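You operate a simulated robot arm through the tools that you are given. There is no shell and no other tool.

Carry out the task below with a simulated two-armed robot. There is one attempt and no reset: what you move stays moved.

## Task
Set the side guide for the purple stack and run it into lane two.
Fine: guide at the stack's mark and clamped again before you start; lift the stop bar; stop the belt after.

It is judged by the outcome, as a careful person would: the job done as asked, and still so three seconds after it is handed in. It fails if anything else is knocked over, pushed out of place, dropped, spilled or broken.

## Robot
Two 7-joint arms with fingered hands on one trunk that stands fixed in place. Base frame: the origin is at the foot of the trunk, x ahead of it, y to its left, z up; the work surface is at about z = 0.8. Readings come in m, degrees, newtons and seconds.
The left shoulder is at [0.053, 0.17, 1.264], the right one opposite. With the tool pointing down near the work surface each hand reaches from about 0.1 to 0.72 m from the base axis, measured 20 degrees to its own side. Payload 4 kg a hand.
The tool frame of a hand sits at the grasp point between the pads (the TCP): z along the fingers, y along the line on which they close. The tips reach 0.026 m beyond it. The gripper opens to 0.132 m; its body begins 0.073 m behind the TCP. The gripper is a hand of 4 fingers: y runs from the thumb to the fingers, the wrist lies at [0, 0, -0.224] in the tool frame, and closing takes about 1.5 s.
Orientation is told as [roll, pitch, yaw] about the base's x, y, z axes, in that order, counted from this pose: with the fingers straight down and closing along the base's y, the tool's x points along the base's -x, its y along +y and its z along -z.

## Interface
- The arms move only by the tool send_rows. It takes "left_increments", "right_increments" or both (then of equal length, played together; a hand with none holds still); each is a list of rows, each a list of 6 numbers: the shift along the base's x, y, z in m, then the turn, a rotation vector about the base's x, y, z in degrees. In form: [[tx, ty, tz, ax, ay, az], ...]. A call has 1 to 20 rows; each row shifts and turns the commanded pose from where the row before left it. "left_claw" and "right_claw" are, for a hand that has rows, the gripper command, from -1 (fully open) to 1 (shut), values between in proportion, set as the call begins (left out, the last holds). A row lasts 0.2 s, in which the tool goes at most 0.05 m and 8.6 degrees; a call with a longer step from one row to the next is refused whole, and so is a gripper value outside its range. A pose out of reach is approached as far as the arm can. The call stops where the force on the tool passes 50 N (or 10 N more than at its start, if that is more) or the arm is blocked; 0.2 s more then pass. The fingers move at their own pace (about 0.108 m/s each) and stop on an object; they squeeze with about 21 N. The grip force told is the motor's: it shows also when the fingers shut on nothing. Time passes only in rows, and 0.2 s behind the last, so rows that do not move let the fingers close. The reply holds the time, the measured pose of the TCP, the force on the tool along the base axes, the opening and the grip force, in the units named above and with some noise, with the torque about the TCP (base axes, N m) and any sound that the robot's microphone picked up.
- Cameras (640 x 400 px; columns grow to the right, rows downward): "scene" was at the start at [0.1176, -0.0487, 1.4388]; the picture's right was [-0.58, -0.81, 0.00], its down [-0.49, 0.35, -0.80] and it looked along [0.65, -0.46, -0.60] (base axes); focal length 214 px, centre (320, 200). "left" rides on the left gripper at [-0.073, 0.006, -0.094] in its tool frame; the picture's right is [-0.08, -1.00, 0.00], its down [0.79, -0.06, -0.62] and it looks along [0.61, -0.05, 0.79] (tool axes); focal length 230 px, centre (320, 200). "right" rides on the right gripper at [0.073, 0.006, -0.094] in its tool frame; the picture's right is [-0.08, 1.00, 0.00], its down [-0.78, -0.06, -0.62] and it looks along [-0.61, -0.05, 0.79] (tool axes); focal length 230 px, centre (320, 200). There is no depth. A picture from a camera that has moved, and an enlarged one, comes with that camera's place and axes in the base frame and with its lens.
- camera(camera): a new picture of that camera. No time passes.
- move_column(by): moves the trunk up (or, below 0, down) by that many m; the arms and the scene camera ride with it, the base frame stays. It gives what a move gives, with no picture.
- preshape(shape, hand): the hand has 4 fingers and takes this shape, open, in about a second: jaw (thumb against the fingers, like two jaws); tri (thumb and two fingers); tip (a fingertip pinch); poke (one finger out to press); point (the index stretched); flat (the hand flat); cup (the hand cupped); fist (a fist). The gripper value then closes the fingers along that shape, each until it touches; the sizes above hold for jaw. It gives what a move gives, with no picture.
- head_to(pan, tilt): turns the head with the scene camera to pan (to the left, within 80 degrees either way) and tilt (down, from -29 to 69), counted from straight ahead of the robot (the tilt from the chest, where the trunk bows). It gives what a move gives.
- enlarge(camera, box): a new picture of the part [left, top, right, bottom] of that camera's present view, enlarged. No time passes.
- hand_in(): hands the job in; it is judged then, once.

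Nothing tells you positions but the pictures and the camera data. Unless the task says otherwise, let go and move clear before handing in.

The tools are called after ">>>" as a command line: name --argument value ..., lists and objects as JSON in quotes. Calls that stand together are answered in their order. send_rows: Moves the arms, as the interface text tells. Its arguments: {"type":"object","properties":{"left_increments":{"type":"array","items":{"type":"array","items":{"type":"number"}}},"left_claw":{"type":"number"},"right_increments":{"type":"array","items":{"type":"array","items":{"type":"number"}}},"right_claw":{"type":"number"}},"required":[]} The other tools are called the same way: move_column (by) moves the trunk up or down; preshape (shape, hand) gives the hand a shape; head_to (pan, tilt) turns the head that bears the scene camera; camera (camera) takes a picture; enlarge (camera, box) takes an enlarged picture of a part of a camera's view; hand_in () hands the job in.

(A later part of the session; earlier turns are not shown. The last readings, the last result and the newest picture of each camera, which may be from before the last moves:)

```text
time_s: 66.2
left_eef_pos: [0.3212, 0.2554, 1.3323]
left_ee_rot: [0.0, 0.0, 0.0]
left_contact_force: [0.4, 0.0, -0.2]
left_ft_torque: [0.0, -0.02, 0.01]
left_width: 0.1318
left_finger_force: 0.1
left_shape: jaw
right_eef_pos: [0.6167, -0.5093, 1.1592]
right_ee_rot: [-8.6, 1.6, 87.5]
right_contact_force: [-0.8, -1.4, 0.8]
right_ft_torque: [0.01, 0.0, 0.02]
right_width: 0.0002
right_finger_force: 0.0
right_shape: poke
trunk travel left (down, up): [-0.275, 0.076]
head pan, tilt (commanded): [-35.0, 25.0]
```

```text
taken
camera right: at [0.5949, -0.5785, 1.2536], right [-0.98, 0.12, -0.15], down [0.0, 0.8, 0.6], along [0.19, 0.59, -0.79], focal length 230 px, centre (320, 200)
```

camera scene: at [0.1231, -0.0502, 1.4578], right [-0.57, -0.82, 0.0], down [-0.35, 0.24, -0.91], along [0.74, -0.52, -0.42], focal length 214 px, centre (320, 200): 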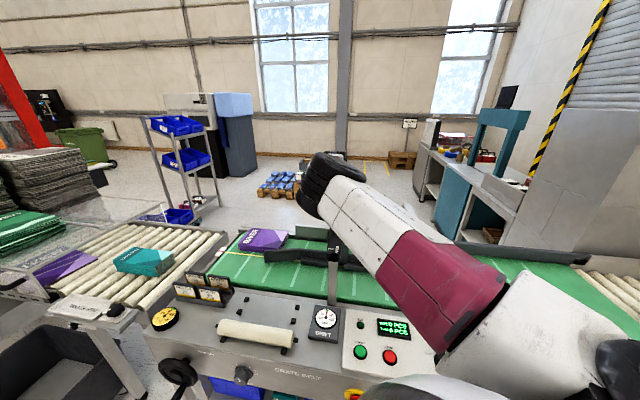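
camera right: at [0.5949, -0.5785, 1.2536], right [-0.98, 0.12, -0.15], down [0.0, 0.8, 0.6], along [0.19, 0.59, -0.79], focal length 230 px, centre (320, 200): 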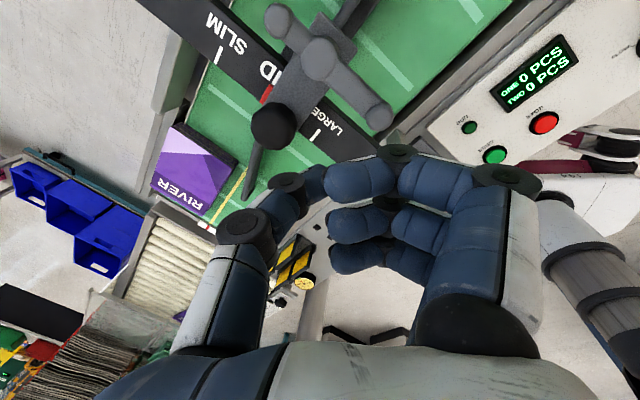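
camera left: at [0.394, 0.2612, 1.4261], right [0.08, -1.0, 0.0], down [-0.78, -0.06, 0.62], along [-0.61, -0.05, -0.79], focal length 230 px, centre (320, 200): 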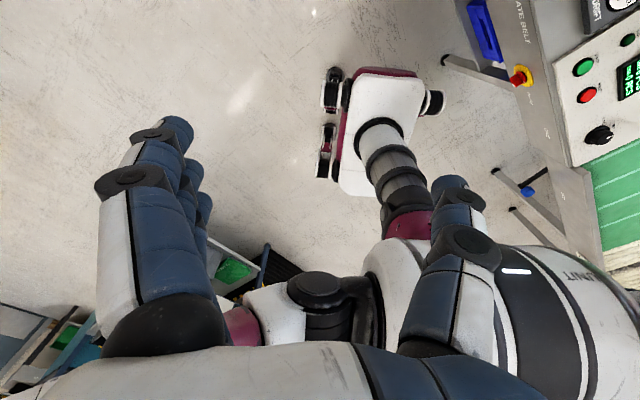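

>>> enlarge --camera "right" --box '[210, 20, 330, 140]'

>>> enlarge --camera "right" --box '[235, 60, 295, 120]'

>>> enlarge --camera "right" --box '[220, 0, 420, 180]'

```text
3.33 times, centred on (270, 80) of right
camera zoom: at [0.5949, -0.5785, 1.2536], right [-0.98, 0.12, -0.15], down [0.0, 0.8, 0.6], along [0.19, 0.59, -0.79], focal length 767 px, centre (487, 600)
```

zoom: 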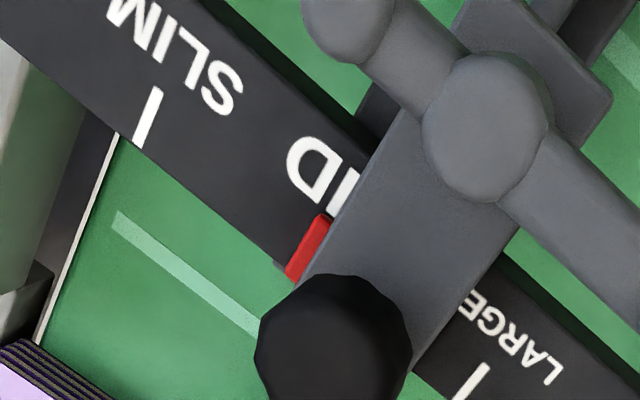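

```text
6.67 times, centred on (265, 90) of right
camera zoom: at [0.5949, -0.5785, 1.2536], right [-0.98, 0.12, -0.15], down [0.0, 0.8, 0.6], along [0.19, 0.59, -0.79], focal length 1534 px, centre (687, 933)
```

zoom: 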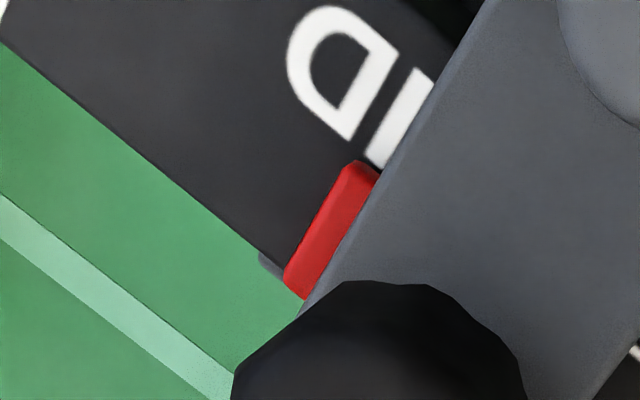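

```text
2.22 times, centred on (320, 90) of right
camera zoom: at [0.5949, -0.5785, 1.2536], right [-0.98, 0.12, -0.15], down [0.0, 0.8, 0.6], along [0.19, 0.59, -0.79], focal length 511 px, centre (320, 444)
```

zoom: 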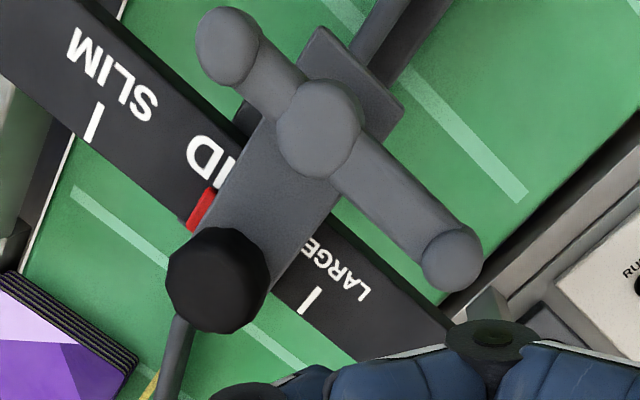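

The lever is back parallel to the bar at its stop and the pointer block is centred on MID, so the guide is set and clamped. Next is the stop bar: I'll go over to the gate knob with the hand turned to close across the gate beam.

>>> preshape --shape "jaw" --hand "right"

>>> send_rows --right_increments '[[0, 0, 0.025, 0, 8.5, 0], [-0.0125, -0.0107, 0.002, 0, 0, -8.3], [-0.0125, -0.0107, 0.002, 0, 0, -8.3], [-0.0125, -0.0107, 0.002, 0, 0, -8.3], [-0.0125, -0.0107, 0.002, 0, 0, -8.3], [-0.0125, -0.0107, 0.002, 0, 0, -8.3], [-0.0125, -0.0107, 0.002, 0, 0, -8.3], [-0.0125, -0.0107, 0.002, 0, 0, -8.3], [-0.0125, -0.0107, 0.002, 0, 0, -8.3], [-0.0125, -0.0107, 0, 0, 0, -8.3], [-0.0125, -0.0107, 0, 0, 0, -8.3], [-0.0125, -0.0107, 0, 0, 0, -8.3], [-0.0125, -0.0107, 0, 0, 0, -8.3], [-0.0125, -0.0107, 0, 0, 0, -8.3], [-0.0125, -0.0107, 0, 0, 0, -8.3], [-0.0125, -0.0107, 0, 0, 0, -8.3], [-0.0125, -0.0107, 0, 0, 0, -8.3], [0, 0, 0, 0, 0, 0]]'

>>> camera --camera "right"

>>> head_to --pan -50 --tilt 30

>>> camera --camera "scene"

```text
time_s: 67.0
left_eef_pos: [0.3208, 0.2542, 1.3334]
left_ee_rot: [-0.1, -0.1, -0.1]
left_contact_force: [-0.3, -0.7, -0.1]
left_ft_torque: [0.02, -0.01, 0.0]
left_width: 0.132
left_finger_force: 0.1
left_shape: jaw
right_eef_pos: [0.617, -0.5101, 1.1593]
right_ee_rot: [-8.7, 1.6, 87.5]
right_contact_force: [-0.5, -0.7, -0.2]
right_ft_torque: [-0.01, -0.03, 0.01]
right_width: 0.1319
right_finger_force: 0.1
right_shape: jaw
trunk travel left (down, up): [-0.275, 0.076]
head pan, tilt (commanded): [-35.0, 25.0]
```

```text
time_s: 70.8
left_eef_pos: [0.3217, 0.2563, 1.3319]
left_ee_rot: [0.0, 0.0, 0.0]
left_contact_force: [0.0, -0.4, 0.5]
left_ft_torque: [-0.01, 0.02, -0.03]
left_width: 0.1318
left_finger_force: 0.0
left_shape: jaw
right_eef_pos: [0.4182, -0.6817, 1.2008]
right_ee_rot: [-0.3, 1.9, -45.2]
right_contact_force: [0.5, -0.2, 0.8]
right_ft_torque: [-0.01, 0.03, 0.01]
right_width: 0.132
right_finger_force: 0.0
right_shape: jaw
trunk travel left (down, up): [-0.275, 0.076]
head pan, tilt (commanded): [-35.0, 25.0]
```

```text
taken
camera right: at [0.3734, -0.6264, 1.297], right [0.76, 0.65, -0.01], down [0.53, -0.61, 0.59], along [0.38, -0.45, -0.81], focal length 230 px, centre (320, 200)
```

right: 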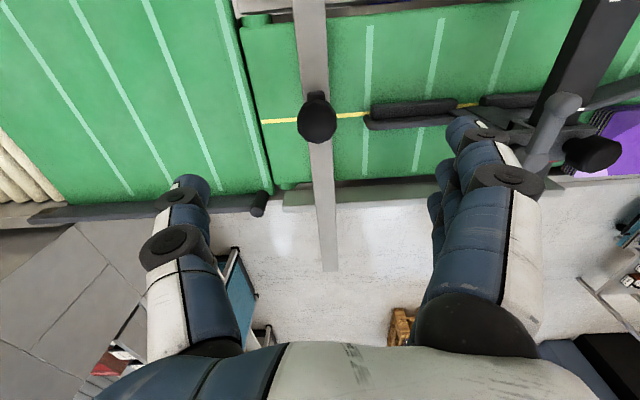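

```text
time_s: 71.6
left_eef_pos: [0.3212, 0.2555, 1.3315]
left_ee_rot: [0.0, 0.0, -0.1]
left_contact_force: [-0.1, 0.1, -0.5]
left_ft_torque: [0.03, -0.04, -0.02]
left_width: 0.1319
left_finger_force: 0.1
left_shape: jaw
right_eef_pos: [0.4172, -0.6816, 1.1999]
right_ee_rot: [-0.3, 1.9, -45.1]
right_contact_force: [0.7, -0.2, -0.3]
right_ft_torque: [0.03, 0.02, -0.04]
right_width: 0.1318
right_finger_force: 0.0
right_shape: jaw
trunk travel left (down, up): [-0.275, 0.076]
head pan, tilt (commanded): [-50.0, 30.0]
```

```text
taken
camera scene: at [0.1052, -0.0672, 1.4498], right [-0.77, -0.64, 0.0], down [-0.32, 0.38, -0.87], along [0.56, -0.66, -0.5], focal length 214 px, centre (320, 200)
```

scene: 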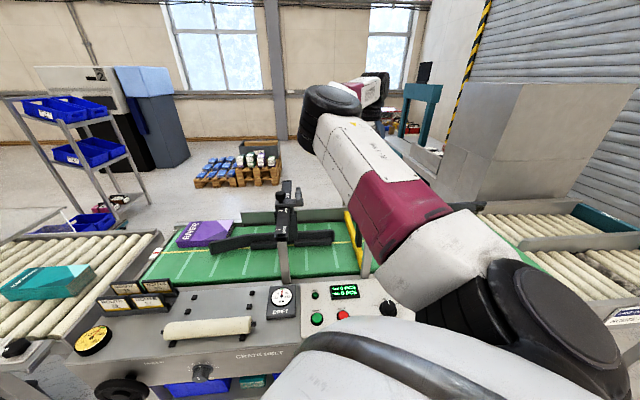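

The hand is over the gate knob (at about (0.414, -0.680)). Zooming to see how the knob attaches.

>>> enlarge --camera "right" --box '[260, 70, 380, 180]'

>>> enlarge --camera "scene" --box '[240, 170, 400, 290]'

```text
3.64 times, centred on (320, 125) of right
camera zoom: at [0.3733, -0.6266, 1.2969], right [0.76, 0.65, -0.01], down [0.53, -0.61, 0.59], along [0.38, -0.45, -0.81], focal length 837 px, centre (320, 473)
```

zoom: 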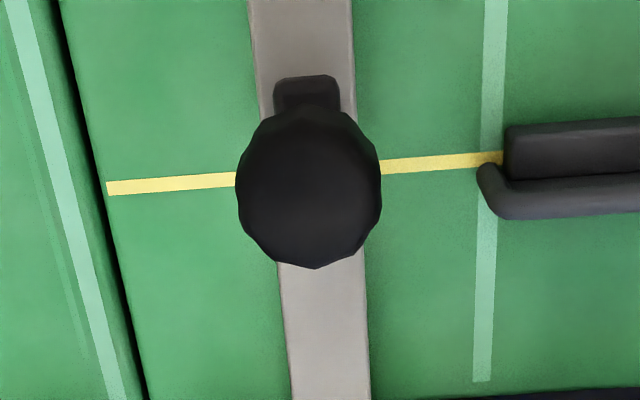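

```text
3.33 times, centred on (320, 230) of scene
camera zoom: at [0.1052, -0.0672, 1.4498], right [-0.77, -0.64, 0.0], down [-0.32, 0.38, -0.87], along [0.56, -0.66, -0.5], focal length 715 px, centre (320, 100)
```

zoom: 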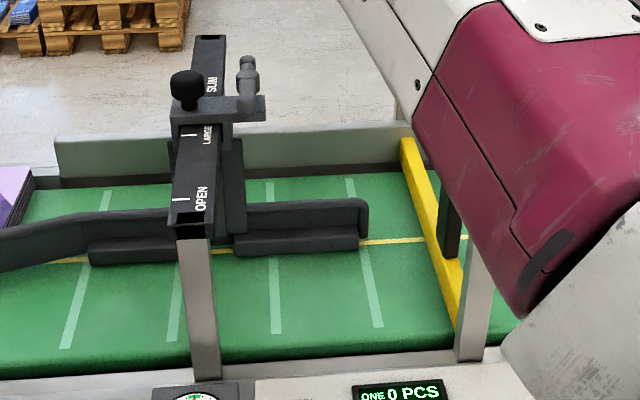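

Knob diameter is about 39 mm and both sides of the beam are free. Descending around it.

>>> send_rows --right_increments '[[0, 0, -0.03, 0, 0, 0], [0, 0, -0.03, 0, 0, 0], [-0.001, 0, -0.03, 0, 0, 0], [0, 0, -0.025, 0, 0, 0], [0, 0, -0.021, 0, 0, 0], [0, 0, 0, 0, 0, 0]]' --right_claw -0.5

>>> camera --camera "right"

```text
time_s: 73.0
left_eef_pos: [0.3205, 0.2563, 1.3333]
left_ee_rot: [0.0, 0.1, -0.1]
left_contact_force: [0.1, -0.3, -0.6]
left_ft_torque: [-0.01, -0.02, 0.0]
left_width: 0.1316
left_finger_force: 0.0
left_shape: jaw
right_eef_pos: [0.4165, -0.6811, 1.0644]
right_ee_rot: [-0.2, 1.9, -45.1]
right_contact_force: [-0.1, 0.1, 0.4]
right_ft_torque: [-0.02, -0.01, 0.02]
right_width: 0.0995
right_finger_force: 0.1
right_shape: jaw
trunk travel left (down, up): [-0.275, 0.076]
head pan, tilt (commanded): [-50.0, 30.0]
```

```text
taken
camera right: at [0.3717, -0.6261, 1.1608], right [0.76, 0.65, -0.01], down [0.53, -0.61, 0.59], along [0.38, -0.45, -0.81], focal length 230 px, centre (320, 200)
```

right: 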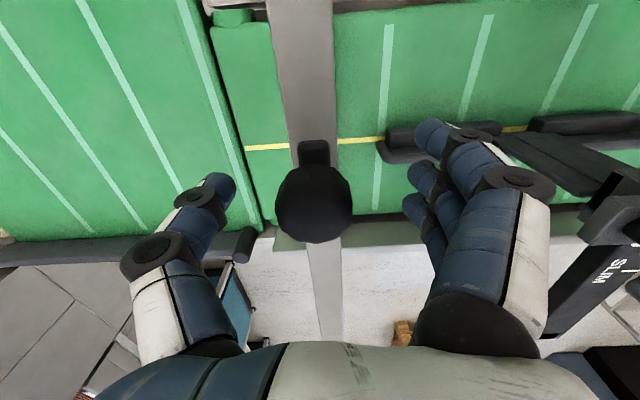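

Centred on the gate knob. Closing on it.

>>> send_rows --right_increments '[[-0.001, 0, -0.005, 0, 0, 0], [0, 0, 0, 0, 0, 0]]'

>>> send_rows --right_increments '[[0, 0, 0, 0, 0, 0], [0, 0, 0, 0, 0, 0], [0, 0, 0, 0, 0, 0], [0, 0, 0, 0, 0, 0], [0, 0, 0, 0, 0, 0], [0, 0, 0, 0, 0, 0], [0, 0, 0, 0, 0, 0]]' --right_claw 1.0

>>> camera --camera "right"

```text
time_s: 73.6
left_eef_pos: [0.3203, 0.2565, 1.3324]
left_ee_rot: [0.0, 0.0, 0.0]
left_contact_force: [-0.4, -0.5, 0.2]
left_ft_torque: [-0.02, 0.01, -0.02]
left_width: 0.1317
left_finger_force: 0.0
left_shape: jaw
right_eef_pos: [0.4142, -0.6807, 1.0591]
right_ee_rot: [-0.3, 2.0, -45.1]
right_contact_force: [-0.1, 0.6, -0.5]
right_ft_torque: [0.0, -0.02, 0.02]
right_width: 0.0991
right_finger_force: 0.1
right_shape: jaw
trunk travel left (down, up): [-0.275, 0.076]
head pan, tilt (commanded): [-50.0, 30.0]
```

```text
time_s: 75.2
left_eef_pos: [0.3203, 0.2548, 1.3325]
left_ee_rot: [-0.1, 0.1, 0.0]
left_contact_force: [-0.4, 0.4, -0.3]
left_ft_torque: [0.01, -0.02, -0.03]
left_width: 0.1319
left_finger_force: 0.0
left_shape: jaw
right_eef_pos: [0.4143, -0.6812, 1.0593]
right_ee_rot: [-0.3, 2.1, -45.1]
right_contact_force: [-4.5, -2.9, -5.8]
right_ft_torque: [0.14, -0.02, 0.04]
right_width: 0.0107
right_finger_force: 21.2
right_shape: jaw
trunk travel left (down, up): [-0.275, 0.076]
head pan, tilt (commanded): [-50.0, 30.0]
```

```text
taken
camera right: at [0.37, -0.6275, 1.1555], right [0.76, 0.65, -0.01], down [0.53, -0.61, 0.59], along [0.38, -0.45, -0.81], focal length 230 px, centre (320, 200)
```

right: 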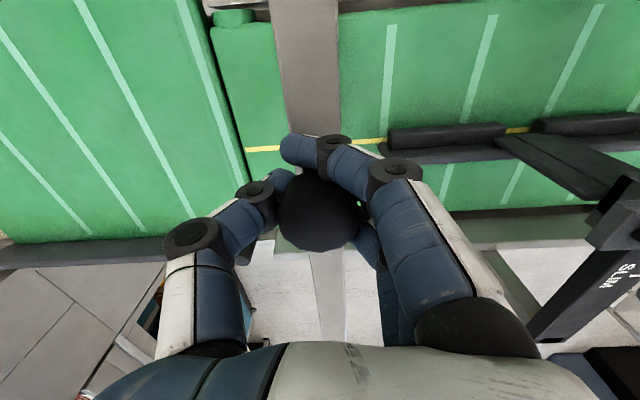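

The fingers hold around the stem under the cap, good for lifting. Lifting slowly.

>>> send_rows --right_increments '[[0, 0, 0.01, 0, 0, 0], [0, 0, 0.015, 0, 0, 0], [0, 0, 0.015, 0, 0, 0]]'

>>> camera --camera "scene"

>>> camera --camera "right"

```text
time_s: 76.0
left_eef_pos: [0.3216, 0.255, 1.3328]
left_ee_rot: [-0.1, -0.2, 0.0]
left_contact_force: [-0.8, -0.2, -0.4]
left_ft_torque: [0.01, 0.0, 0.02]
left_width: 0.132
left_finger_force: 0.1
left_shape: jaw
right_eef_pos: [0.4147, -0.6821, 1.0992]
right_ee_rot: [-0.2, 2.0, -45.2]
right_contact_force: [-6.9, -2.6, -1.7]
right_ft_torque: [0.11, -0.03, 0.04]
right_width: 0.0105
right_finger_force: 20.7
right_shape: jaw
trunk travel left (down, up): [-0.275, 0.076]
head pan, tilt (commanded): [-50.0, 30.0]
```

```text
taken
camera scene: at [0.1042, -0.0681, 1.4499], right [-0.77, -0.64, 0.0], down [-0.32, 0.38, -0.87], along [0.56, -0.66, -0.5], focal length 214 px, centre (320, 200)
```

scene: 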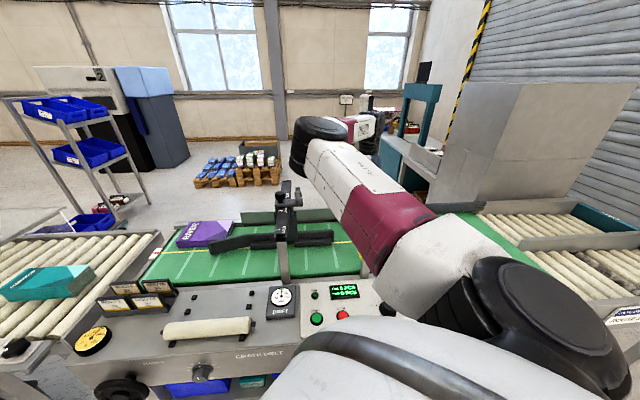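

```text
taken
camera right: at [0.37, -0.6273, 1.1961], right [0.76, 0.65, -0.01], down [0.53, -0.61, 0.59], along [0.38, -0.45, -0.81], focal length 230 px, centre (320, 200)
```

right: 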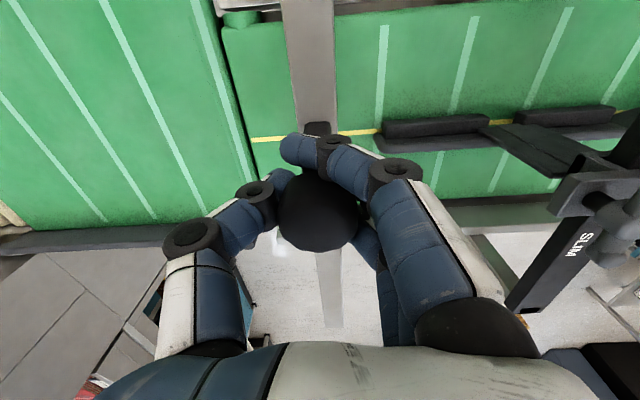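

The knob comes up easily with the hand. Lifting further, watching for its top stop.

>>> send_rows --right_increments '[[0, 0, 0.015, 0, 0, 0], [0, 0, 0.015, 0, 0, 0], [0, 0, 0.015, 0, 0, 0]]'

>>> camera --camera "right"

```text
time_s: 76.8
left_eef_pos: [0.3206, 0.2554, 1.3334]
left_ee_rot: [0.0, -0.1, -0.1]
left_contact_force: [-0.4, 0.8, -0.2]
left_ft_torque: [0.0, 0.0, -0.01]
left_width: 0.1318
left_finger_force: 0.0
left_shape: jaw
right_eef_pos: [0.4145, -0.6809, 1.1448]
right_ee_rot: [-0.2, 1.8, -45.1]
right_contact_force: [-5.9, -1.8, -1.8]
right_ft_torque: [0.16, -0.03, 0.03]
right_width: 0.0107
right_finger_force: 20.9
right_shape: jaw
trunk travel left (down, up): [-0.275, 0.076]
head pan, tilt (commanded): [-50.0, 30.0]
```

```text
taken
camera right: at [0.37, -0.6274, 1.2412], right [0.76, 0.65, -0.01], down [0.53, -0.61, 0.59], along [0.38, -0.45, -0.81], focal length 230 px, centre (320, 200)
```

right: 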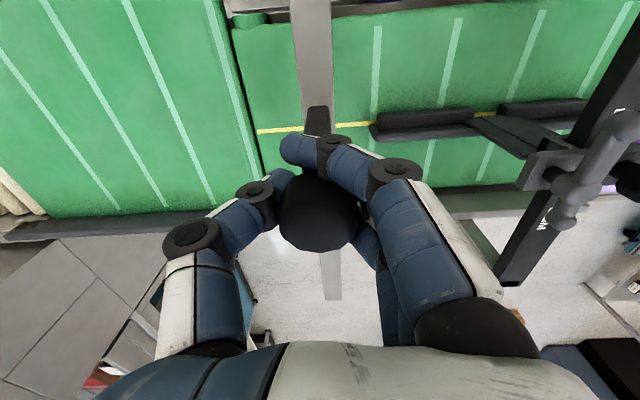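

Raised 8.5 cm with only ~2 N load. I'll continue a bit to see if it reaches a stop or latch.

>>> send_rows --right_increments '[[0, 0, 0.012, 0, 0, 0], [0, 0, 0.012, 0, 0, 0], [0, 0, 0.012, 0, 0, 0]]'

>>> head_to --pan -30 --tilt 35

>>> camera --camera "scene"

```text
time_s: 77.6
left_eef_pos: [0.32, 0.2547, 1.3331]
left_ee_rot: [0.2, -0.2, 0.1]
left_contact_force: [1.5, -0.8, -0.3]
left_ft_torque: [-0.01, 0.02, 0.01]
left_width: 0.132
left_finger_force: 0.1
left_shape: jaw
right_eef_pos: [0.4148, -0.682, 1.1802]
right_ee_rot: [-0.1, 2.0, -45.1]
right_contact_force: [-6.4, -4.0, -3.5]
right_ft_torque: [0.14, 0.03, -0.02]
right_width: 0.0107
right_finger_force: 21.0
right_shape: jaw
trunk travel left (down, up): [-0.275, 0.076]
head pan, tilt (commanded): [-50.0, 30.0]
```

```text
time_s: 78.5
left_eef_pos: [0.3195, 0.2548, 1.3331]
left_ee_rot: [-0.1, -0.1, -0.1]
left_contact_force: [-0.2, -0.8, 0.6]
left_ft_torque: [0.03, -0.02, 0.02]
left_width: 0.1317
left_finger_force: 0.0
left_shape: jaw
right_eef_pos: [0.4153, -0.6815, 1.1805]
right_ee_rot: [-0.1, 2.0, -45.1]
right_contact_force: [-5.7, -5.2, 1.7]
right_ft_torque: [0.09, -0.04, 0.03]
right_width: 0.0105
right_finger_force: 21.1
right_shape: jaw
trunk travel left (down, up): [-0.275, 0.076]
head pan, tilt (commanded): [-30.0, 35.0]
```

```text
taken
camera scene: at [0.1223, -0.043, 1.4421], right [-0.5, -0.87, 0.0], down [-0.5, 0.29, -0.82], along [0.71, -0.41, -0.57], focal length 214 px, centre (320, 200)
```

scene: 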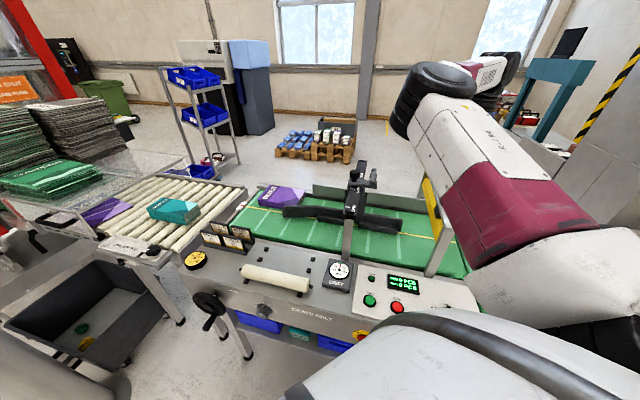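

The yellow bar is visibly raised. Zooming on it.

>>> enlarge --camera "scene" --box '[380, 140, 480, 290]'

>>> send_rows --right_increments '[[0, 0, 0.008, 0, 0, 0], [0, 0, 0.008, 0, 0, 0], [0, 0, 0, 0, 0, 0]]'

```text
2.67 times, centred on (430, 215) of scene
camera zoom: at [0.1223, -0.043, 1.4421], right [-0.5, -0.87, 0.0], down [-0.5, 0.29, -0.82], along [0.71, -0.41, -0.57], focal length 572 px, centre (27, 160)
```

zoom: 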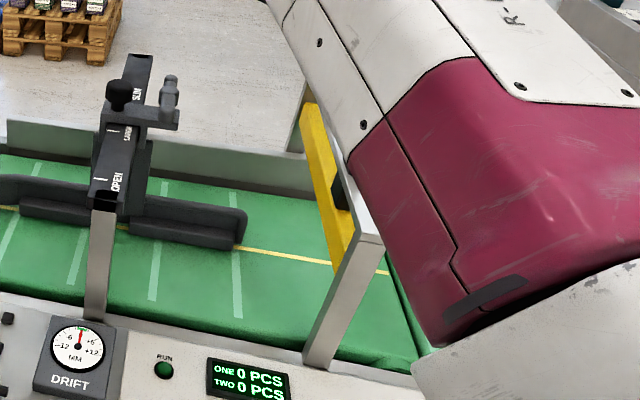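

```text
time_s: 79.2
left_eef_pos: [0.3193, 0.2546, 1.3342]
left_ee_rot: [0.0, -0.1, -0.1]
left_contact_force: [0.0, -0.1, 0.2]
left_ft_torque: [-0.02, 0.02, 0.0]
left_width: 0.1318
left_finger_force: 0.0
left_shape: jaw
right_eef_pos: [0.4159, -0.6817, 1.196]
right_ee_rot: [-0.1, 1.9, -45.0]
right_contact_force: [-5.7, -2.9, -3.6]
right_ft_torque: [0.15, -0.03, -0.01]
right_width: 0.0106
right_finger_force: 20.6
right_shape: jaw
trunk travel left (down, up): [-0.275, 0.076]
head pan, tilt (commanded): [-30.0, 35.0]
```

The bar is up about 13.5 cm and seems held by friction when still. I'll loosen the fingers only slightly (narrower than the cap, as a safety cage) and see whether it stays by itself.

>>> send_rows --right_increments '[[0, 0, 0, 0, 0, 0], [0, 0, 0, 0, 0, 0], [0, 0, 0, 0, 0, 0]]'

>>> camera --camera "right"

>>> send_rows --right_increments '[[0, 0, 0, 0, 0, 0], [0, 0, 0, 0, 0, 0], [0, 0, 0, 0, 0, 0], [0, 0, 0, 0, 0, 0]]' --right_claw 0.65

>>> camera --camera "right"

```text
time_s: 80.0
left_eef_pos: [0.3199, 0.2561, 1.3325]
left_ee_rot: [0.0, -0.1, 0.0]
left_contact_force: [-0.3, 0.7, 1.2]
left_ft_torque: [0.01, 0.03, -0.01]
left_width: 0.1317
left_finger_force: 0.0
left_shape: jaw
right_eef_pos: [0.4154, -0.6819, 1.1967]
right_ee_rot: [-0.1, 1.9, -45.1]
right_contact_force: [-4.8, -4.2, -1.4]
right_ft_torque: [0.12, -0.02, -0.02]
right_width: 0.0106
right_finger_force: 21.2
right_shape: jaw
trunk travel left (down, up): [-0.275, 0.076]
head pan, tilt (commanded): [-30.0, 35.0]
```

```text
taken
camera right: at [0.37, -0.6273, 1.2929], right [0.76, 0.65, -0.01], down [0.53, -0.61, 0.59], along [0.38, -0.45, -0.81], focal length 230 px, centre (320, 200)
```

right: 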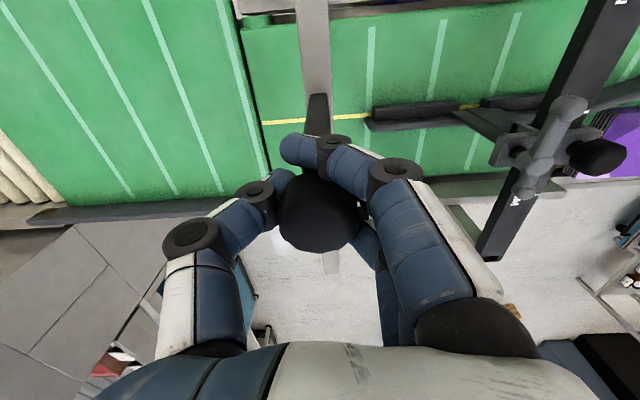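

```text
time_s: 81.0
left_eef_pos: [0.32, 0.2553, 1.3324]
left_ee_rot: [0.0, -0.2, 0.0]
left_contact_force: [1.0, -0.1, -0.6]
left_ft_torque: [0.01, 0.02, 0.03]
left_width: 0.1322
left_finger_force: 0.1
left_shape: jaw
right_eef_pos: [0.4164, -0.6805, 1.1985]
right_ee_rot: [-0.2, 1.9, -45.0]
right_contact_force: [-2.9, -1.4, 0.0]
right_ft_torque: [0.02, 0.04, -0.01]
right_width: 0.0246
right_finger_force: 0.1
right_shape: jaw
trunk travel left (down, up): [-0.275, 0.076]
head pan, tilt (commanded): [-30.0, 35.0]
```

```text
taken
camera right: at [0.3705, -0.6267, 1.2931], right [0.76, 0.65, -0.01], down [0.53, -0.61, 0.59], along [0.38, -0.45, -0.81], focal length 230 px, centre (320, 200)
```

right: 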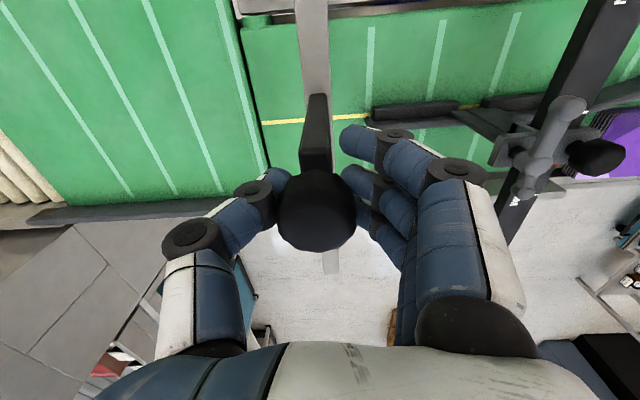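

The knob hasn't dropped. Loosening a bit more, still under the cap.

>>> send_rows --right_increments '[[0, 0, 0, 0, 0, 0], [0, 0, 0, 0, 0, 0], [0, 0, 0, 0, 0, 0], [0, 0, -0.004, 0, 0, 0], [0, 0, 0, 0, 0, 0]]' --right_claw 0.48

>>> enlarge --camera "right" --box '[220, 90, 420, 260]'

```text
time_s: 82.2
left_eef_pos: [0.3209, 0.255, 1.3324]
left_ee_rot: [0.0, -0.1, 0.0]
left_contact_force: [-0.1, -0.9, -0.2]
left_ft_torque: [-0.01, 0.01, 0.03]
left_width: 0.1317
left_finger_force: 0.2
left_shape: jaw
right_eef_pos: [0.4153, -0.6814, 1.1912]
right_ee_rot: [-0.2, 1.9, -45.1]
right_contact_force: [0.5, -0.2, 0.1]
right_ft_torque: [0.0, 0.02, -0.01]
right_width: 0.0341
right_finger_force: 0.1
right_shape: jaw
trunk travel left (down, up): [-0.275, 0.076]
head pan, tilt (commanded): [-30.0, 35.0]
```

```text
2.35 times, centred on (320, 175) of right
camera zoom: at [0.3707, -0.6264, 1.2888], right [0.76, 0.65, -0.01], down [0.53, -0.61, 0.59], along [0.38, -0.45, -0.81], focal length 541 px, centre (320, 259)
```

zoom: 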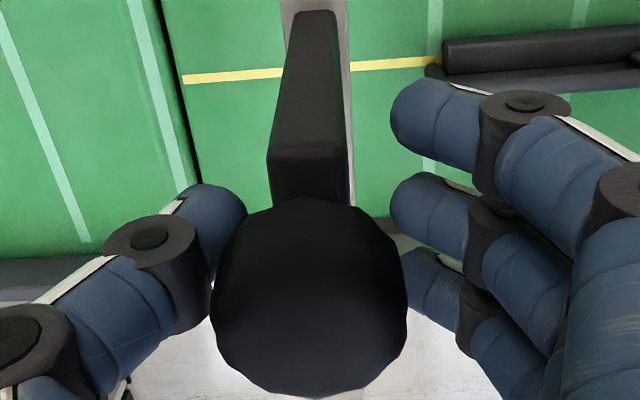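

No force at all: the bar stays up on its own. Opening fully and lifting clear.

>>> send_rows --right_increments '[[0, 0, 0, 0, 0, 0], [0, 0, 0, 0, 0, 0], [0, 0, 0, 0, 0, 0], [0, 0, 0, 0, 0, 0]]' --right_claw -0.6

>>> send_rows --right_increments '[[0, 0, 0.02, 0, 0, 0], [0, 0, 0.03, 0, 0, 0], [0, 0, 0.03, 0, 0, 0], [0, 0, 0, 0, 0, 0]]'

>>> camera --camera "right"

>>> camera --camera "scene"

```text
time_s: 83.2
left_eef_pos: [0.3216, 0.2562, 1.333]
left_ee_rot: [0.0, 0.0, 0.0]
left_contact_force: [0.4, 0.2, 0.5]
left_ft_torque: [0.02, 0.03, 0.02]
left_width: 0.1319
left_finger_force: 0.1
left_shape: jaw
right_eef_pos: [0.4155, -0.6812, 1.1923]
right_ee_rot: [-0.3, 1.9, -45.1]
right_contact_force: [0.1, 0.4, 0.5]
right_ft_torque: [0.01, 0.0, -0.01]
right_width: 0.1052
right_finger_force: 0.1
right_shape: jaw
trunk travel left (down, up): [-0.275, 0.076]
head pan, tilt (commanded): [-30.0, 35.0]
```

```text
time_s: 84.2
left_eef_pos: [0.321, 0.2557, 1.3317]
left_ee_rot: [0.0, 0.1, 0.1]
left_contact_force: [-0.1, 0.5, 0.7]
left_ft_torque: [-0.01, 0.03, -0.01]
left_width: 0.132
left_finger_force: 0.0
left_shape: jaw
right_eef_pos: [0.416, -0.6806, 1.273]
right_ee_rot: [-0.2, 2.0, -45.1]
right_contact_force: [0.6, 0.0, 0.8]
right_ft_torque: [-0.01, 0.01, 0.03]
right_width: 0.1052
right_finger_force: 0.1
right_shape: jaw
trunk travel left (down, up): [-0.275, 0.076]
head pan, tilt (commanded): [-30.0, 35.0]
```

```text
taken
camera right: at [0.3712, -0.6266, 1.3691], right [0.76, 0.65, -0.01], down [0.53, -0.61, 0.59], along [0.38, -0.45, -0.81], focal length 230 px, centre (320, 200)
```

right: 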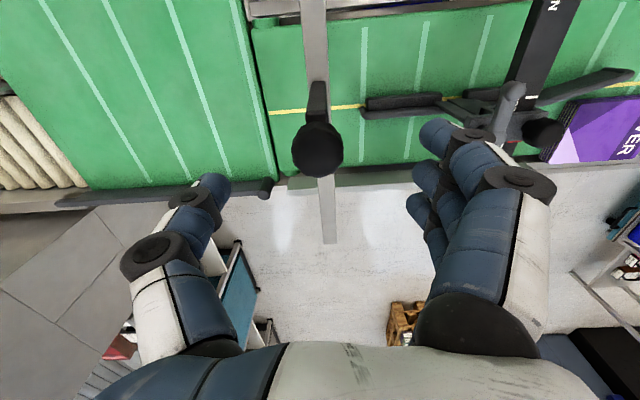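

```text
taken
camera scene: at [0.1236, -0.0422, 1.4419], right [-0.5, -0.87, 0.0], down [-0.5, 0.29, -0.82], along [0.71, -0.41, -0.57], focal length 214 px, centre (320, 200)
```

scene: 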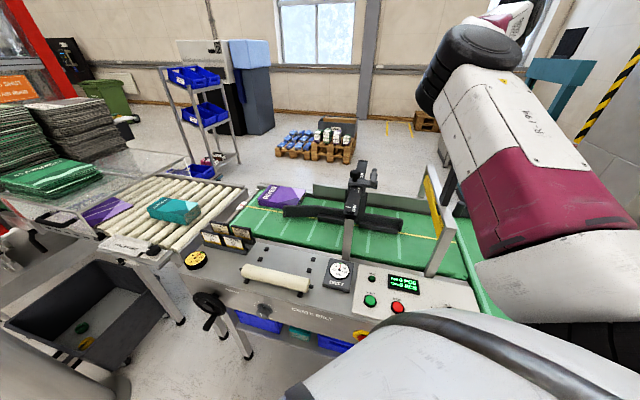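

The stop bar stays up and the guide is set. Next, buttons: I'll shape the right hand to poke and bring it over the panel to locate START and STOP closely.

>>> preshape --shape "poke" --hand "right"

>>> send_rows --right_increments '[[-0.007, 0.0227, 0, 0, 0, 8.2], [-0.007, 0.0227, 0, 0, 0, 8.2], [-0.007, 0.0227, 0, 0, 0, 8.2], [-0.007, 0.0227, 0, 0, 0, 8.2], [-0.007, 0.0227, -0.018, 0, 0, 8.2], [-0.007, 0.0227, -0.018, 0, 0, 8.2], [-0.007, 0.0227, -0.018, 0, 0, 8.2], [-0.007, 0.0227, -0.018, 0, 0, 8.2], [-0.007, 0.0227, -0.018, 0, 0, 8.2], [-0.007, 0.0227, -0.018, 0, 0, 8.2], [-0.007, 0.0227, -0.018, 0, 0, 8.2], [0, 0, 0, 0, 0, 0]]'

>>> camera --camera "right"

>>> camera --camera "scene"

```text
time_s: 85.2
left_eef_pos: [0.3214, 0.2559, 1.3319]
left_ee_rot: [0.0, 0.1, 0.0]
left_contact_force: [-0.9, -0.4, -1.2]
left_ft_torque: [0.01, -0.01, 0.0]
left_width: 0.132
left_finger_force: 0.0
left_shape: jaw
right_eef_pos: [0.4145, -0.6806, 1.2714]
right_ee_rot: [-0.3, 1.9, -45.1]
right_contact_force: [-0.5, 0.3, -0.5]
right_ft_torque: [-0.02, -0.02, -0.02]
right_width: 0.0001
right_finger_force: 0.0
right_shape: poke
trunk travel left (down, up): [-0.275, 0.076]
head pan, tilt (commanded): [-30.0, 35.0]
```

```text
time_s: 87.8
left_eef_pos: [0.3215, 0.2565, 1.3326]
left_ee_rot: [0.0, 0.0, 0.0]
left_contact_force: [0.8, -0.4, 0.2]
left_ft_torque: [0.02, 0.01, -0.02]
left_width: 0.1318
left_finger_force: 0.0
left_shape: jaw
right_eef_pos: [0.3307, -0.4383, 1.1367]
right_ee_rot: [1.7, 0.8, 42.7]
right_contact_force: [-0.3, 0.1, -0.2]
right_ft_torque: [0.01, 0.01, -0.01]
right_width: 0.0003
right_finger_force: 0.1
right_shape: poke
trunk travel left (down, up): [-0.275, 0.076]
head pan, tilt (commanded): [-30.0, 35.0]
```

```text
taken
camera right: at [0.2747, -0.4854, 1.2311], right [-0.62, 0.79, 0.03], down [0.64, 0.48, 0.6], along [0.46, 0.39, -0.8], focal length 230 px, centre (320, 200)
```

right: 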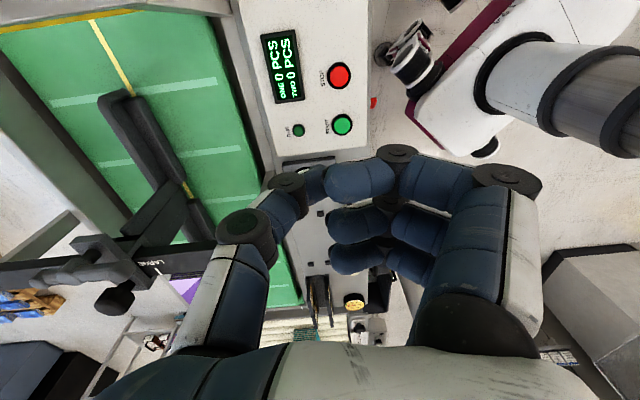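

```text
taken
camera scene: at [0.1241, -0.0425, 1.4419], right [-0.5, -0.87, 0.0], down [-0.5, 0.29, -0.82], along [0.71, -0.41, -0.57], focal length 214 px, centre (320, 200)
```

scene: 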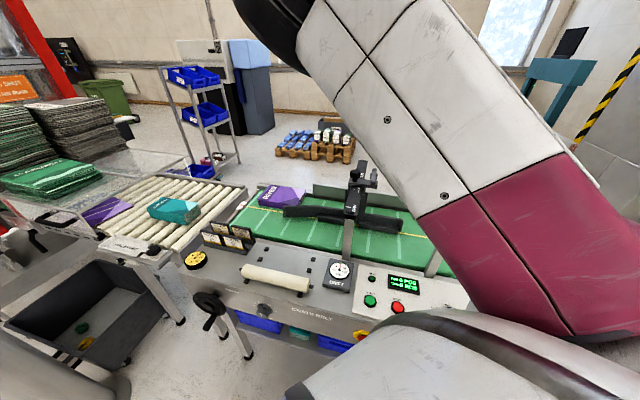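

Both buttons are in view of the hand camera and the head. Zooming from both to fix their positions.

>>> enlarge --camera "scene" --box '[330, 250, 430, 330]'

>>> enlarge --camera "right" --box '[250, 20, 390, 160]'

```text
5.00 times, centred on (380, 290) of scene
camera zoom: at [0.1241, -0.0425, 1.4419], right [-0.5, -0.87, 0.0], down [-0.5, 0.29, -0.82], along [0.71, -0.41, -0.57], focal length 1072 px, centre (20, -250)
```

zoom: 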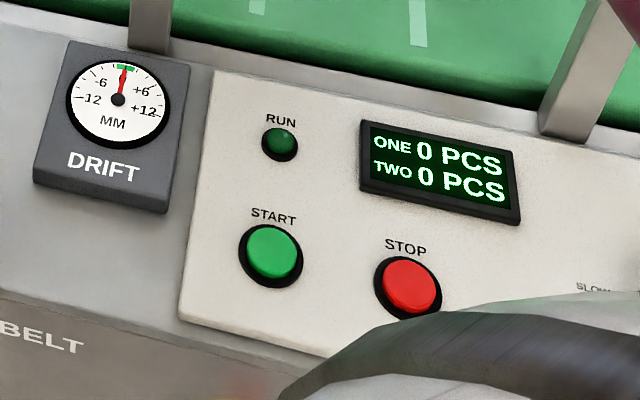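

```text
2.86 times, centred on (320, 90) of right
camera zoom: at [0.2747, -0.4854, 1.2311], right [-0.62, 0.79, 0.03], down [0.64, 0.48, 0.6], along [0.46, 0.39, -0.8], focal length 657 px, centre (320, 514)
```

zoom: 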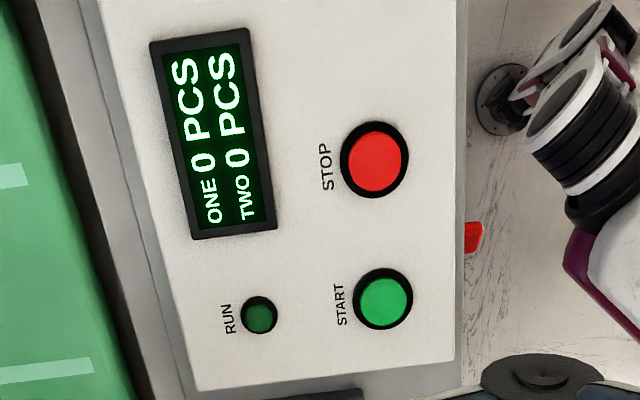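

START is at about (0.356, -0.355, 0.82) and STOP at (0.300, -0.411, 0.82). Moving above START and rechecking.

>>> send_rows --right_increments '[[0.0031, 0.0104, -0.03, 0, 0, 0], [0.0031, 0.0104, -0.03, 0, 0, 0], [0.0031, 0.0104, -0.03, 0, 0, 0], [0.0031, 0.0104, -0.03, 0, 0, 0], [0.0031, 0.0104, -0.03, 0, 0, 0], [0.0031, 0.0104, -0.03, 0, 0, 0], [0.0031, 0.0104, -0.03, 0, 0, 0], [0.0033, 0.0105, -0.02, 0, 0, 0], [0, 0, 0, 0, 0, 0]]'

>>> camera --camera "right"

>>> camera --camera "scene"

```text
time_s: 89.8
left_eef_pos: [0.3211, 0.255, 1.3324]
left_ee_rot: [0.0, -0.1, 0.0]
left_contact_force: [-0.1, 0.2, 0.6]
left_ft_torque: [-0.01, 0.0, 0.01]
left_width: 0.1321
left_finger_force: 0.1
left_shape: jaw
right_eef_pos: [0.3646, -0.3513, 0.9171]
right_ee_rot: [-0.2, 1.6, 44.4]
right_contact_force: [0.6, 0.2, 0.0]
right_ft_torque: [0.03, 0.02, 0.01]
right_width: 0.0
right_finger_force: 0.0
right_shape: poke
trunk travel left (down, up): [-0.275, 0.076]
head pan, tilt (commanded): [-30.0, 35.0]
```

```text
taken
camera right: at [0.31, -0.3946, 1.0125], right [-0.64, 0.77, 0.0], down [0.61, 0.52, 0.59], along [0.46, 0.38, -0.8], focal length 230 px, centre (320, 200)
```

right: 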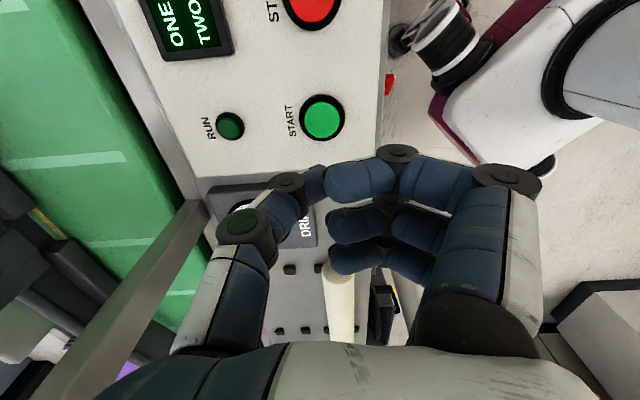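

```text
taken
camera scene: at [0.123, -0.0421, 1.4421], right [-0.5, -0.87, 0.0], down [-0.5, 0.29, -0.82], along [0.71, -0.41, -0.57], focal length 214 px, centre (320, 200)
```

scene: 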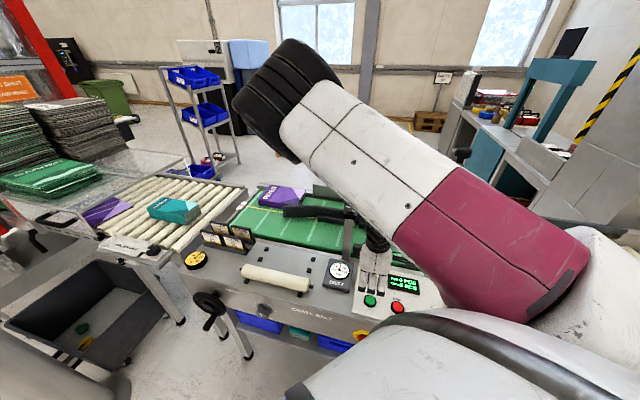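

START seen from here is at (0.354, -0.357); the tip needs about 1 cm of correction. Correcting and descending to just above the cap.

>>> send_rows --right_increments '[[-0.009, -0.005, -0.015, 0, 0, 0], [0, 0, -0.02, 0, 0, 0], [0, 0, -0.015, 0, 0, 0], [0, 0, 0, 0, 0, 0]]'

>>> camera --camera "right"

>>> enlarge --camera "scene" --box '[330, 230, 430, 330]'

```text
time_s: 90.8
left_eef_pos: [0.3209, 0.2562, 1.3321]
left_ee_rot: [0.0, 0.2, 0.0]
left_contact_force: [0.4, 0.0, -0.7]
left_ft_torque: [0.03, -0.01, 0.02]
left_width: 0.1318
left_finger_force: 0.1
left_shape: jaw
right_eef_pos: [0.354, -0.3527, 0.8662]
right_ee_rot: [-0.3, 1.9, 45.2]
right_contact_force: [-0.1, 0.9, -0.4]
right_ft_torque: [-0.01, 0.0, -0.01]
right_width: 0.0
right_finger_force: 0.1
right_shape: poke
trunk travel left (down, up): [-0.275, 0.076]
head pan, tilt (commanded): [-30.0, 35.0]
```

```text
taken
camera right: at [0.3013, -0.3979, 0.9627], right [-0.65, 0.76, -0.01], down [0.61, 0.53, 0.59], along [0.45, 0.38, -0.81], focal length 230 px, centre (320, 200)
```

right: 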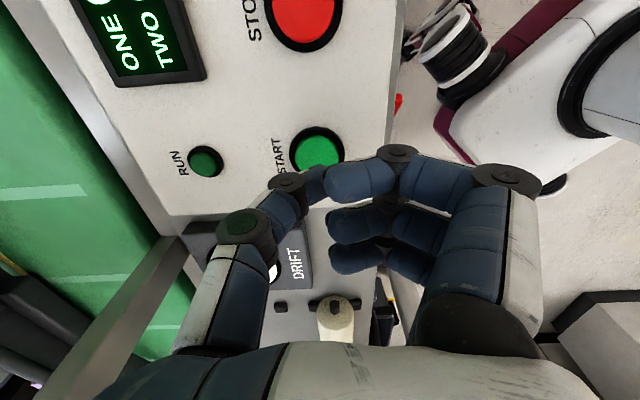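

```text
4.00 times, centred on (380, 280) of scene
camera zoom: at [0.1231, -0.042, 1.442], right [-0.5, -0.87, 0.0], down [-0.5, 0.29, -0.82], along [0.71, -0.41, -0.57], focal length 858 px, centre (80, -120)
```

zoom: 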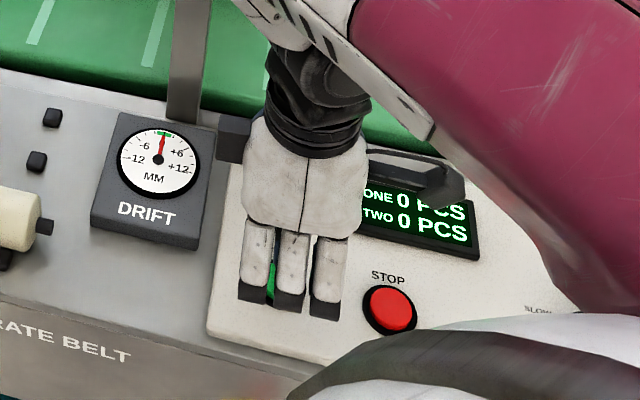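

The tip needs another ~6 mm downstream to be centred on START. Correcting, then pressing slowly.

>>> send_rows --right_increments '[[-0.004, -0.0055, 0, 0, 0, 0], [0, 0, -0.008, 0, 0, 0], [0, 0, 0, 0, 0, 0]]'

>>> camera --camera "right"

```text
time_s: 91.5
left_eef_pos: [0.3196, 0.2557, 1.332]
left_ee_rot: [0.0, 0.0, 0.0]
left_contact_force: [0.1, 0.3, -0.6]
left_ft_torque: [0.01, 0.02, 0.01]
left_width: 0.1318
left_finger_force: 0.0
left_shape: jaw
right_eef_pos: [0.3498, -0.359, 0.8584]
right_ee_rot: [-0.2, 1.9, 45.1]
right_contact_force: [0.1, 0.4, 0.8]
right_ft_torque: [-0.01, 0.01, 0.0]
right_width: 0.0
right_finger_force: 0.0
right_shape: poke
trunk travel left (down, up): [-0.275, 0.076]
head pan, tilt (commanded): [-30.0, 35.0]
```

```text
taken
camera right: at [0.297, -0.4034, 0.9551], right [-0.65, 0.76, -0.01], down [0.61, 0.53, 0.59], along [0.45, 0.38, -0.81], focal length 230 px, centre (320, 200)
```

right: 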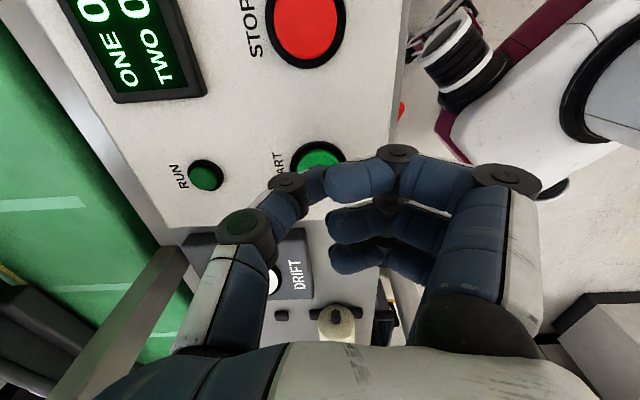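

Tip is centred over START. Pressing.

>>> send_rows --right_increments '[[0, 0, -0.006, 0, 0, 0], [0, 0, -0.004, 0, 0, 0], [0, 0, -0.003, 0, 0, 0]]'

>>> enlarge --camera "scene" --box '[330, 230, 430, 330]'

```text
time_s: 92.3
left_eef_pos: [0.3208, 0.2556, 1.3332]
left_ee_rot: [0.1, 0.0, 0.1]
left_contact_force: [-0.6, 0.2, 0.9]
left_ft_torque: [0.02, 0.02, -0.03]
left_width: 0.1318
left_finger_force: 0.0
left_shape: jaw
right_eef_pos: [0.3509, -0.3589, 0.8453]
right_ee_rot: [-0.1, 1.9, 45.1]
right_contact_force: [-0.1, -1.6, 2.4]
right_ft_torque: [-0.01, 0.02, -0.01]
right_width: 0.0
right_finger_force: 0.1
right_shape: poke
trunk travel left (down, up): [-0.275, 0.076]
head pan, tilt (commanded): [-30.0, 35.0]
heard: click
```

```text
4.00 times, centred on (380, 280) of scene
camera zoom: at [0.1229, -0.042, 1.4421], right [-0.5, -0.87, 0.0], down [-0.5, 0.29, -0.82], along [0.71, -0.41, -0.57], focal length 858 px, centre (80, -120)
```

zoom: 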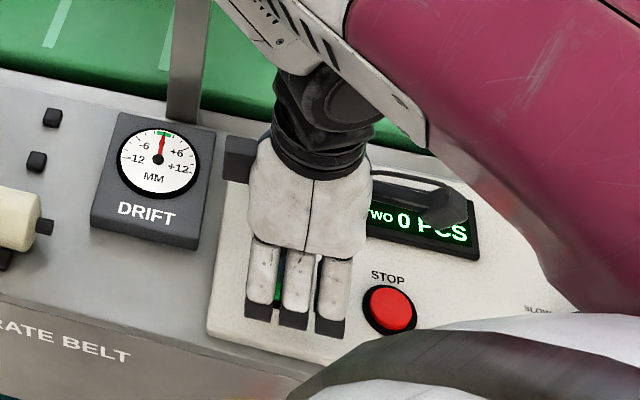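

A click was heard. Lifting off and looking at the stack and the belt.

>>> send_rows --right_increments '[[0, 0, 0.02, 0, 0, 0], [-0.014, -0.014, 0.01, 0, 0, 0]]'

>>> camera --camera "scene"

>>> camera --camera "right"

```text
time_s: 93.0
left_eef_pos: [0.3218, 0.255, 1.3325]
left_ee_rot: [0.1, 0.0, 0.0]
left_contact_force: [0.7, -0.9, 0.4]
left_ft_torque: [0.02, -0.02, 0.02]
left_width: 0.1317
left_finger_force: 0.1
left_shape: jaw
right_eef_pos: [0.3365, -0.3715, 0.8759]
right_ee_rot: [-0.2, 1.9, 45.2]
right_contact_force: [0.8, -0.5, -0.6]
right_ft_torque: [0.01, 0.01, -0.02]
right_width: 0.0
right_finger_force: 0.1
right_shape: poke
trunk travel left (down, up): [-0.275, 0.076]
head pan, tilt (commanded): [-30.0, 35.0]
```

```text
taken
camera scene: at [0.1233, -0.0428, 1.442], right [-0.5, -0.87, 0.0], down [-0.5, 0.29, -0.82], along [0.71, -0.41, -0.57], focal length 214 px, centre (320, 200)
```

scene: 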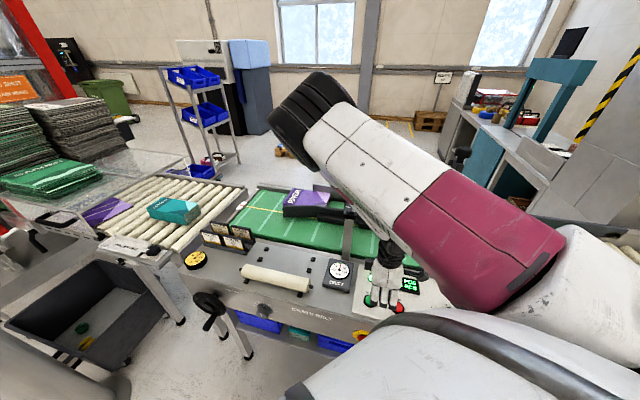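

```text
taken
camera right: at [0.2835, -0.4177, 0.9719], right [-0.65, 0.76, -0.01], down [0.61, 0.53, 0.59], along [0.45, 0.38, -0.81], focal length 230 px, centre (320, 200)
```

right: 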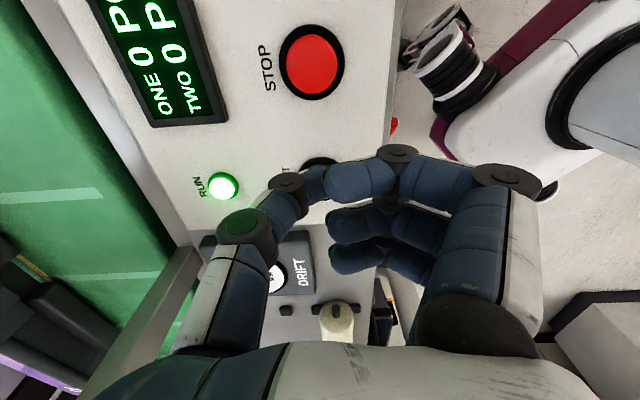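

RUN is lit and the stack is moving under the guide. Moving the hand over STOP while watching.

>>> send_rows --right_increments '[[-0.014, -0.0147, 0.005, 0, 0, 0], [-0.014, -0.0147, 0, 0, 0, 0], [-0.013, -0.0147, 0, 0, 0, 0]]'

>>> camera --camera "scene"

>>> camera --camera "right"

```text
time_s: 93.8
left_eef_pos: [0.3209, 0.2546, 1.3333]
left_ee_rot: [0.0, 0.0, 0.0]
left_contact_force: [0.0, -0.6, -0.6]
left_ft_torque: [0.01, -0.01, 0.03]
left_width: 0.1317
left_finger_force: 0.0
left_shape: jaw
right_eef_pos: [0.2958, -0.4169, 0.8811]
right_ee_rot: [-0.3, 1.9, 45.2]
right_contact_force: [-0.4, 0.1, 0.3]
right_ft_torque: [0.01, -0.01, -0.01]
right_width: 0.0
right_finger_force: 0.1
right_shape: poke
trunk travel left (down, up): [-0.275, 0.076]
head pan, tilt (commanded): [-30.0, 35.0]
```

```text
taken
camera scene: at [0.123, -0.0428, 1.442], right [-0.5, -0.87, 0.0], down [-0.5, 0.29, -0.82], along [0.71, -0.41, -0.57], focal length 214 px, centre (320, 200)
```

scene: 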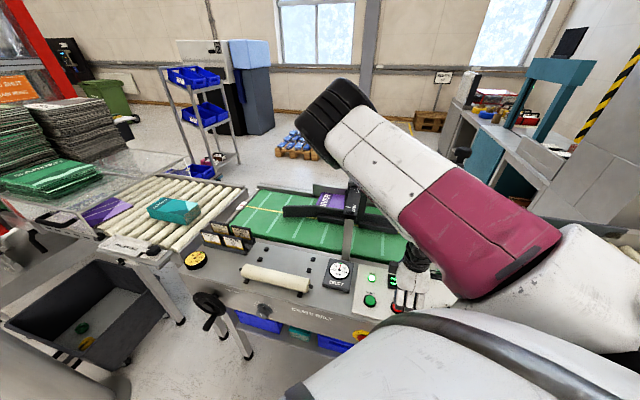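

```text
taken
camera right: at [0.242, -0.4624, 0.9765], right [-0.65, 0.76, -0.01], down [0.61, 0.53, 0.59], along [0.45, 0.38, -0.81], focal length 230 px, centre (320, 200)
```

right: 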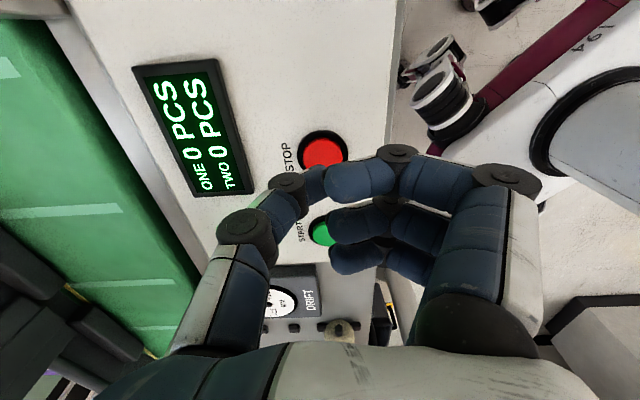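

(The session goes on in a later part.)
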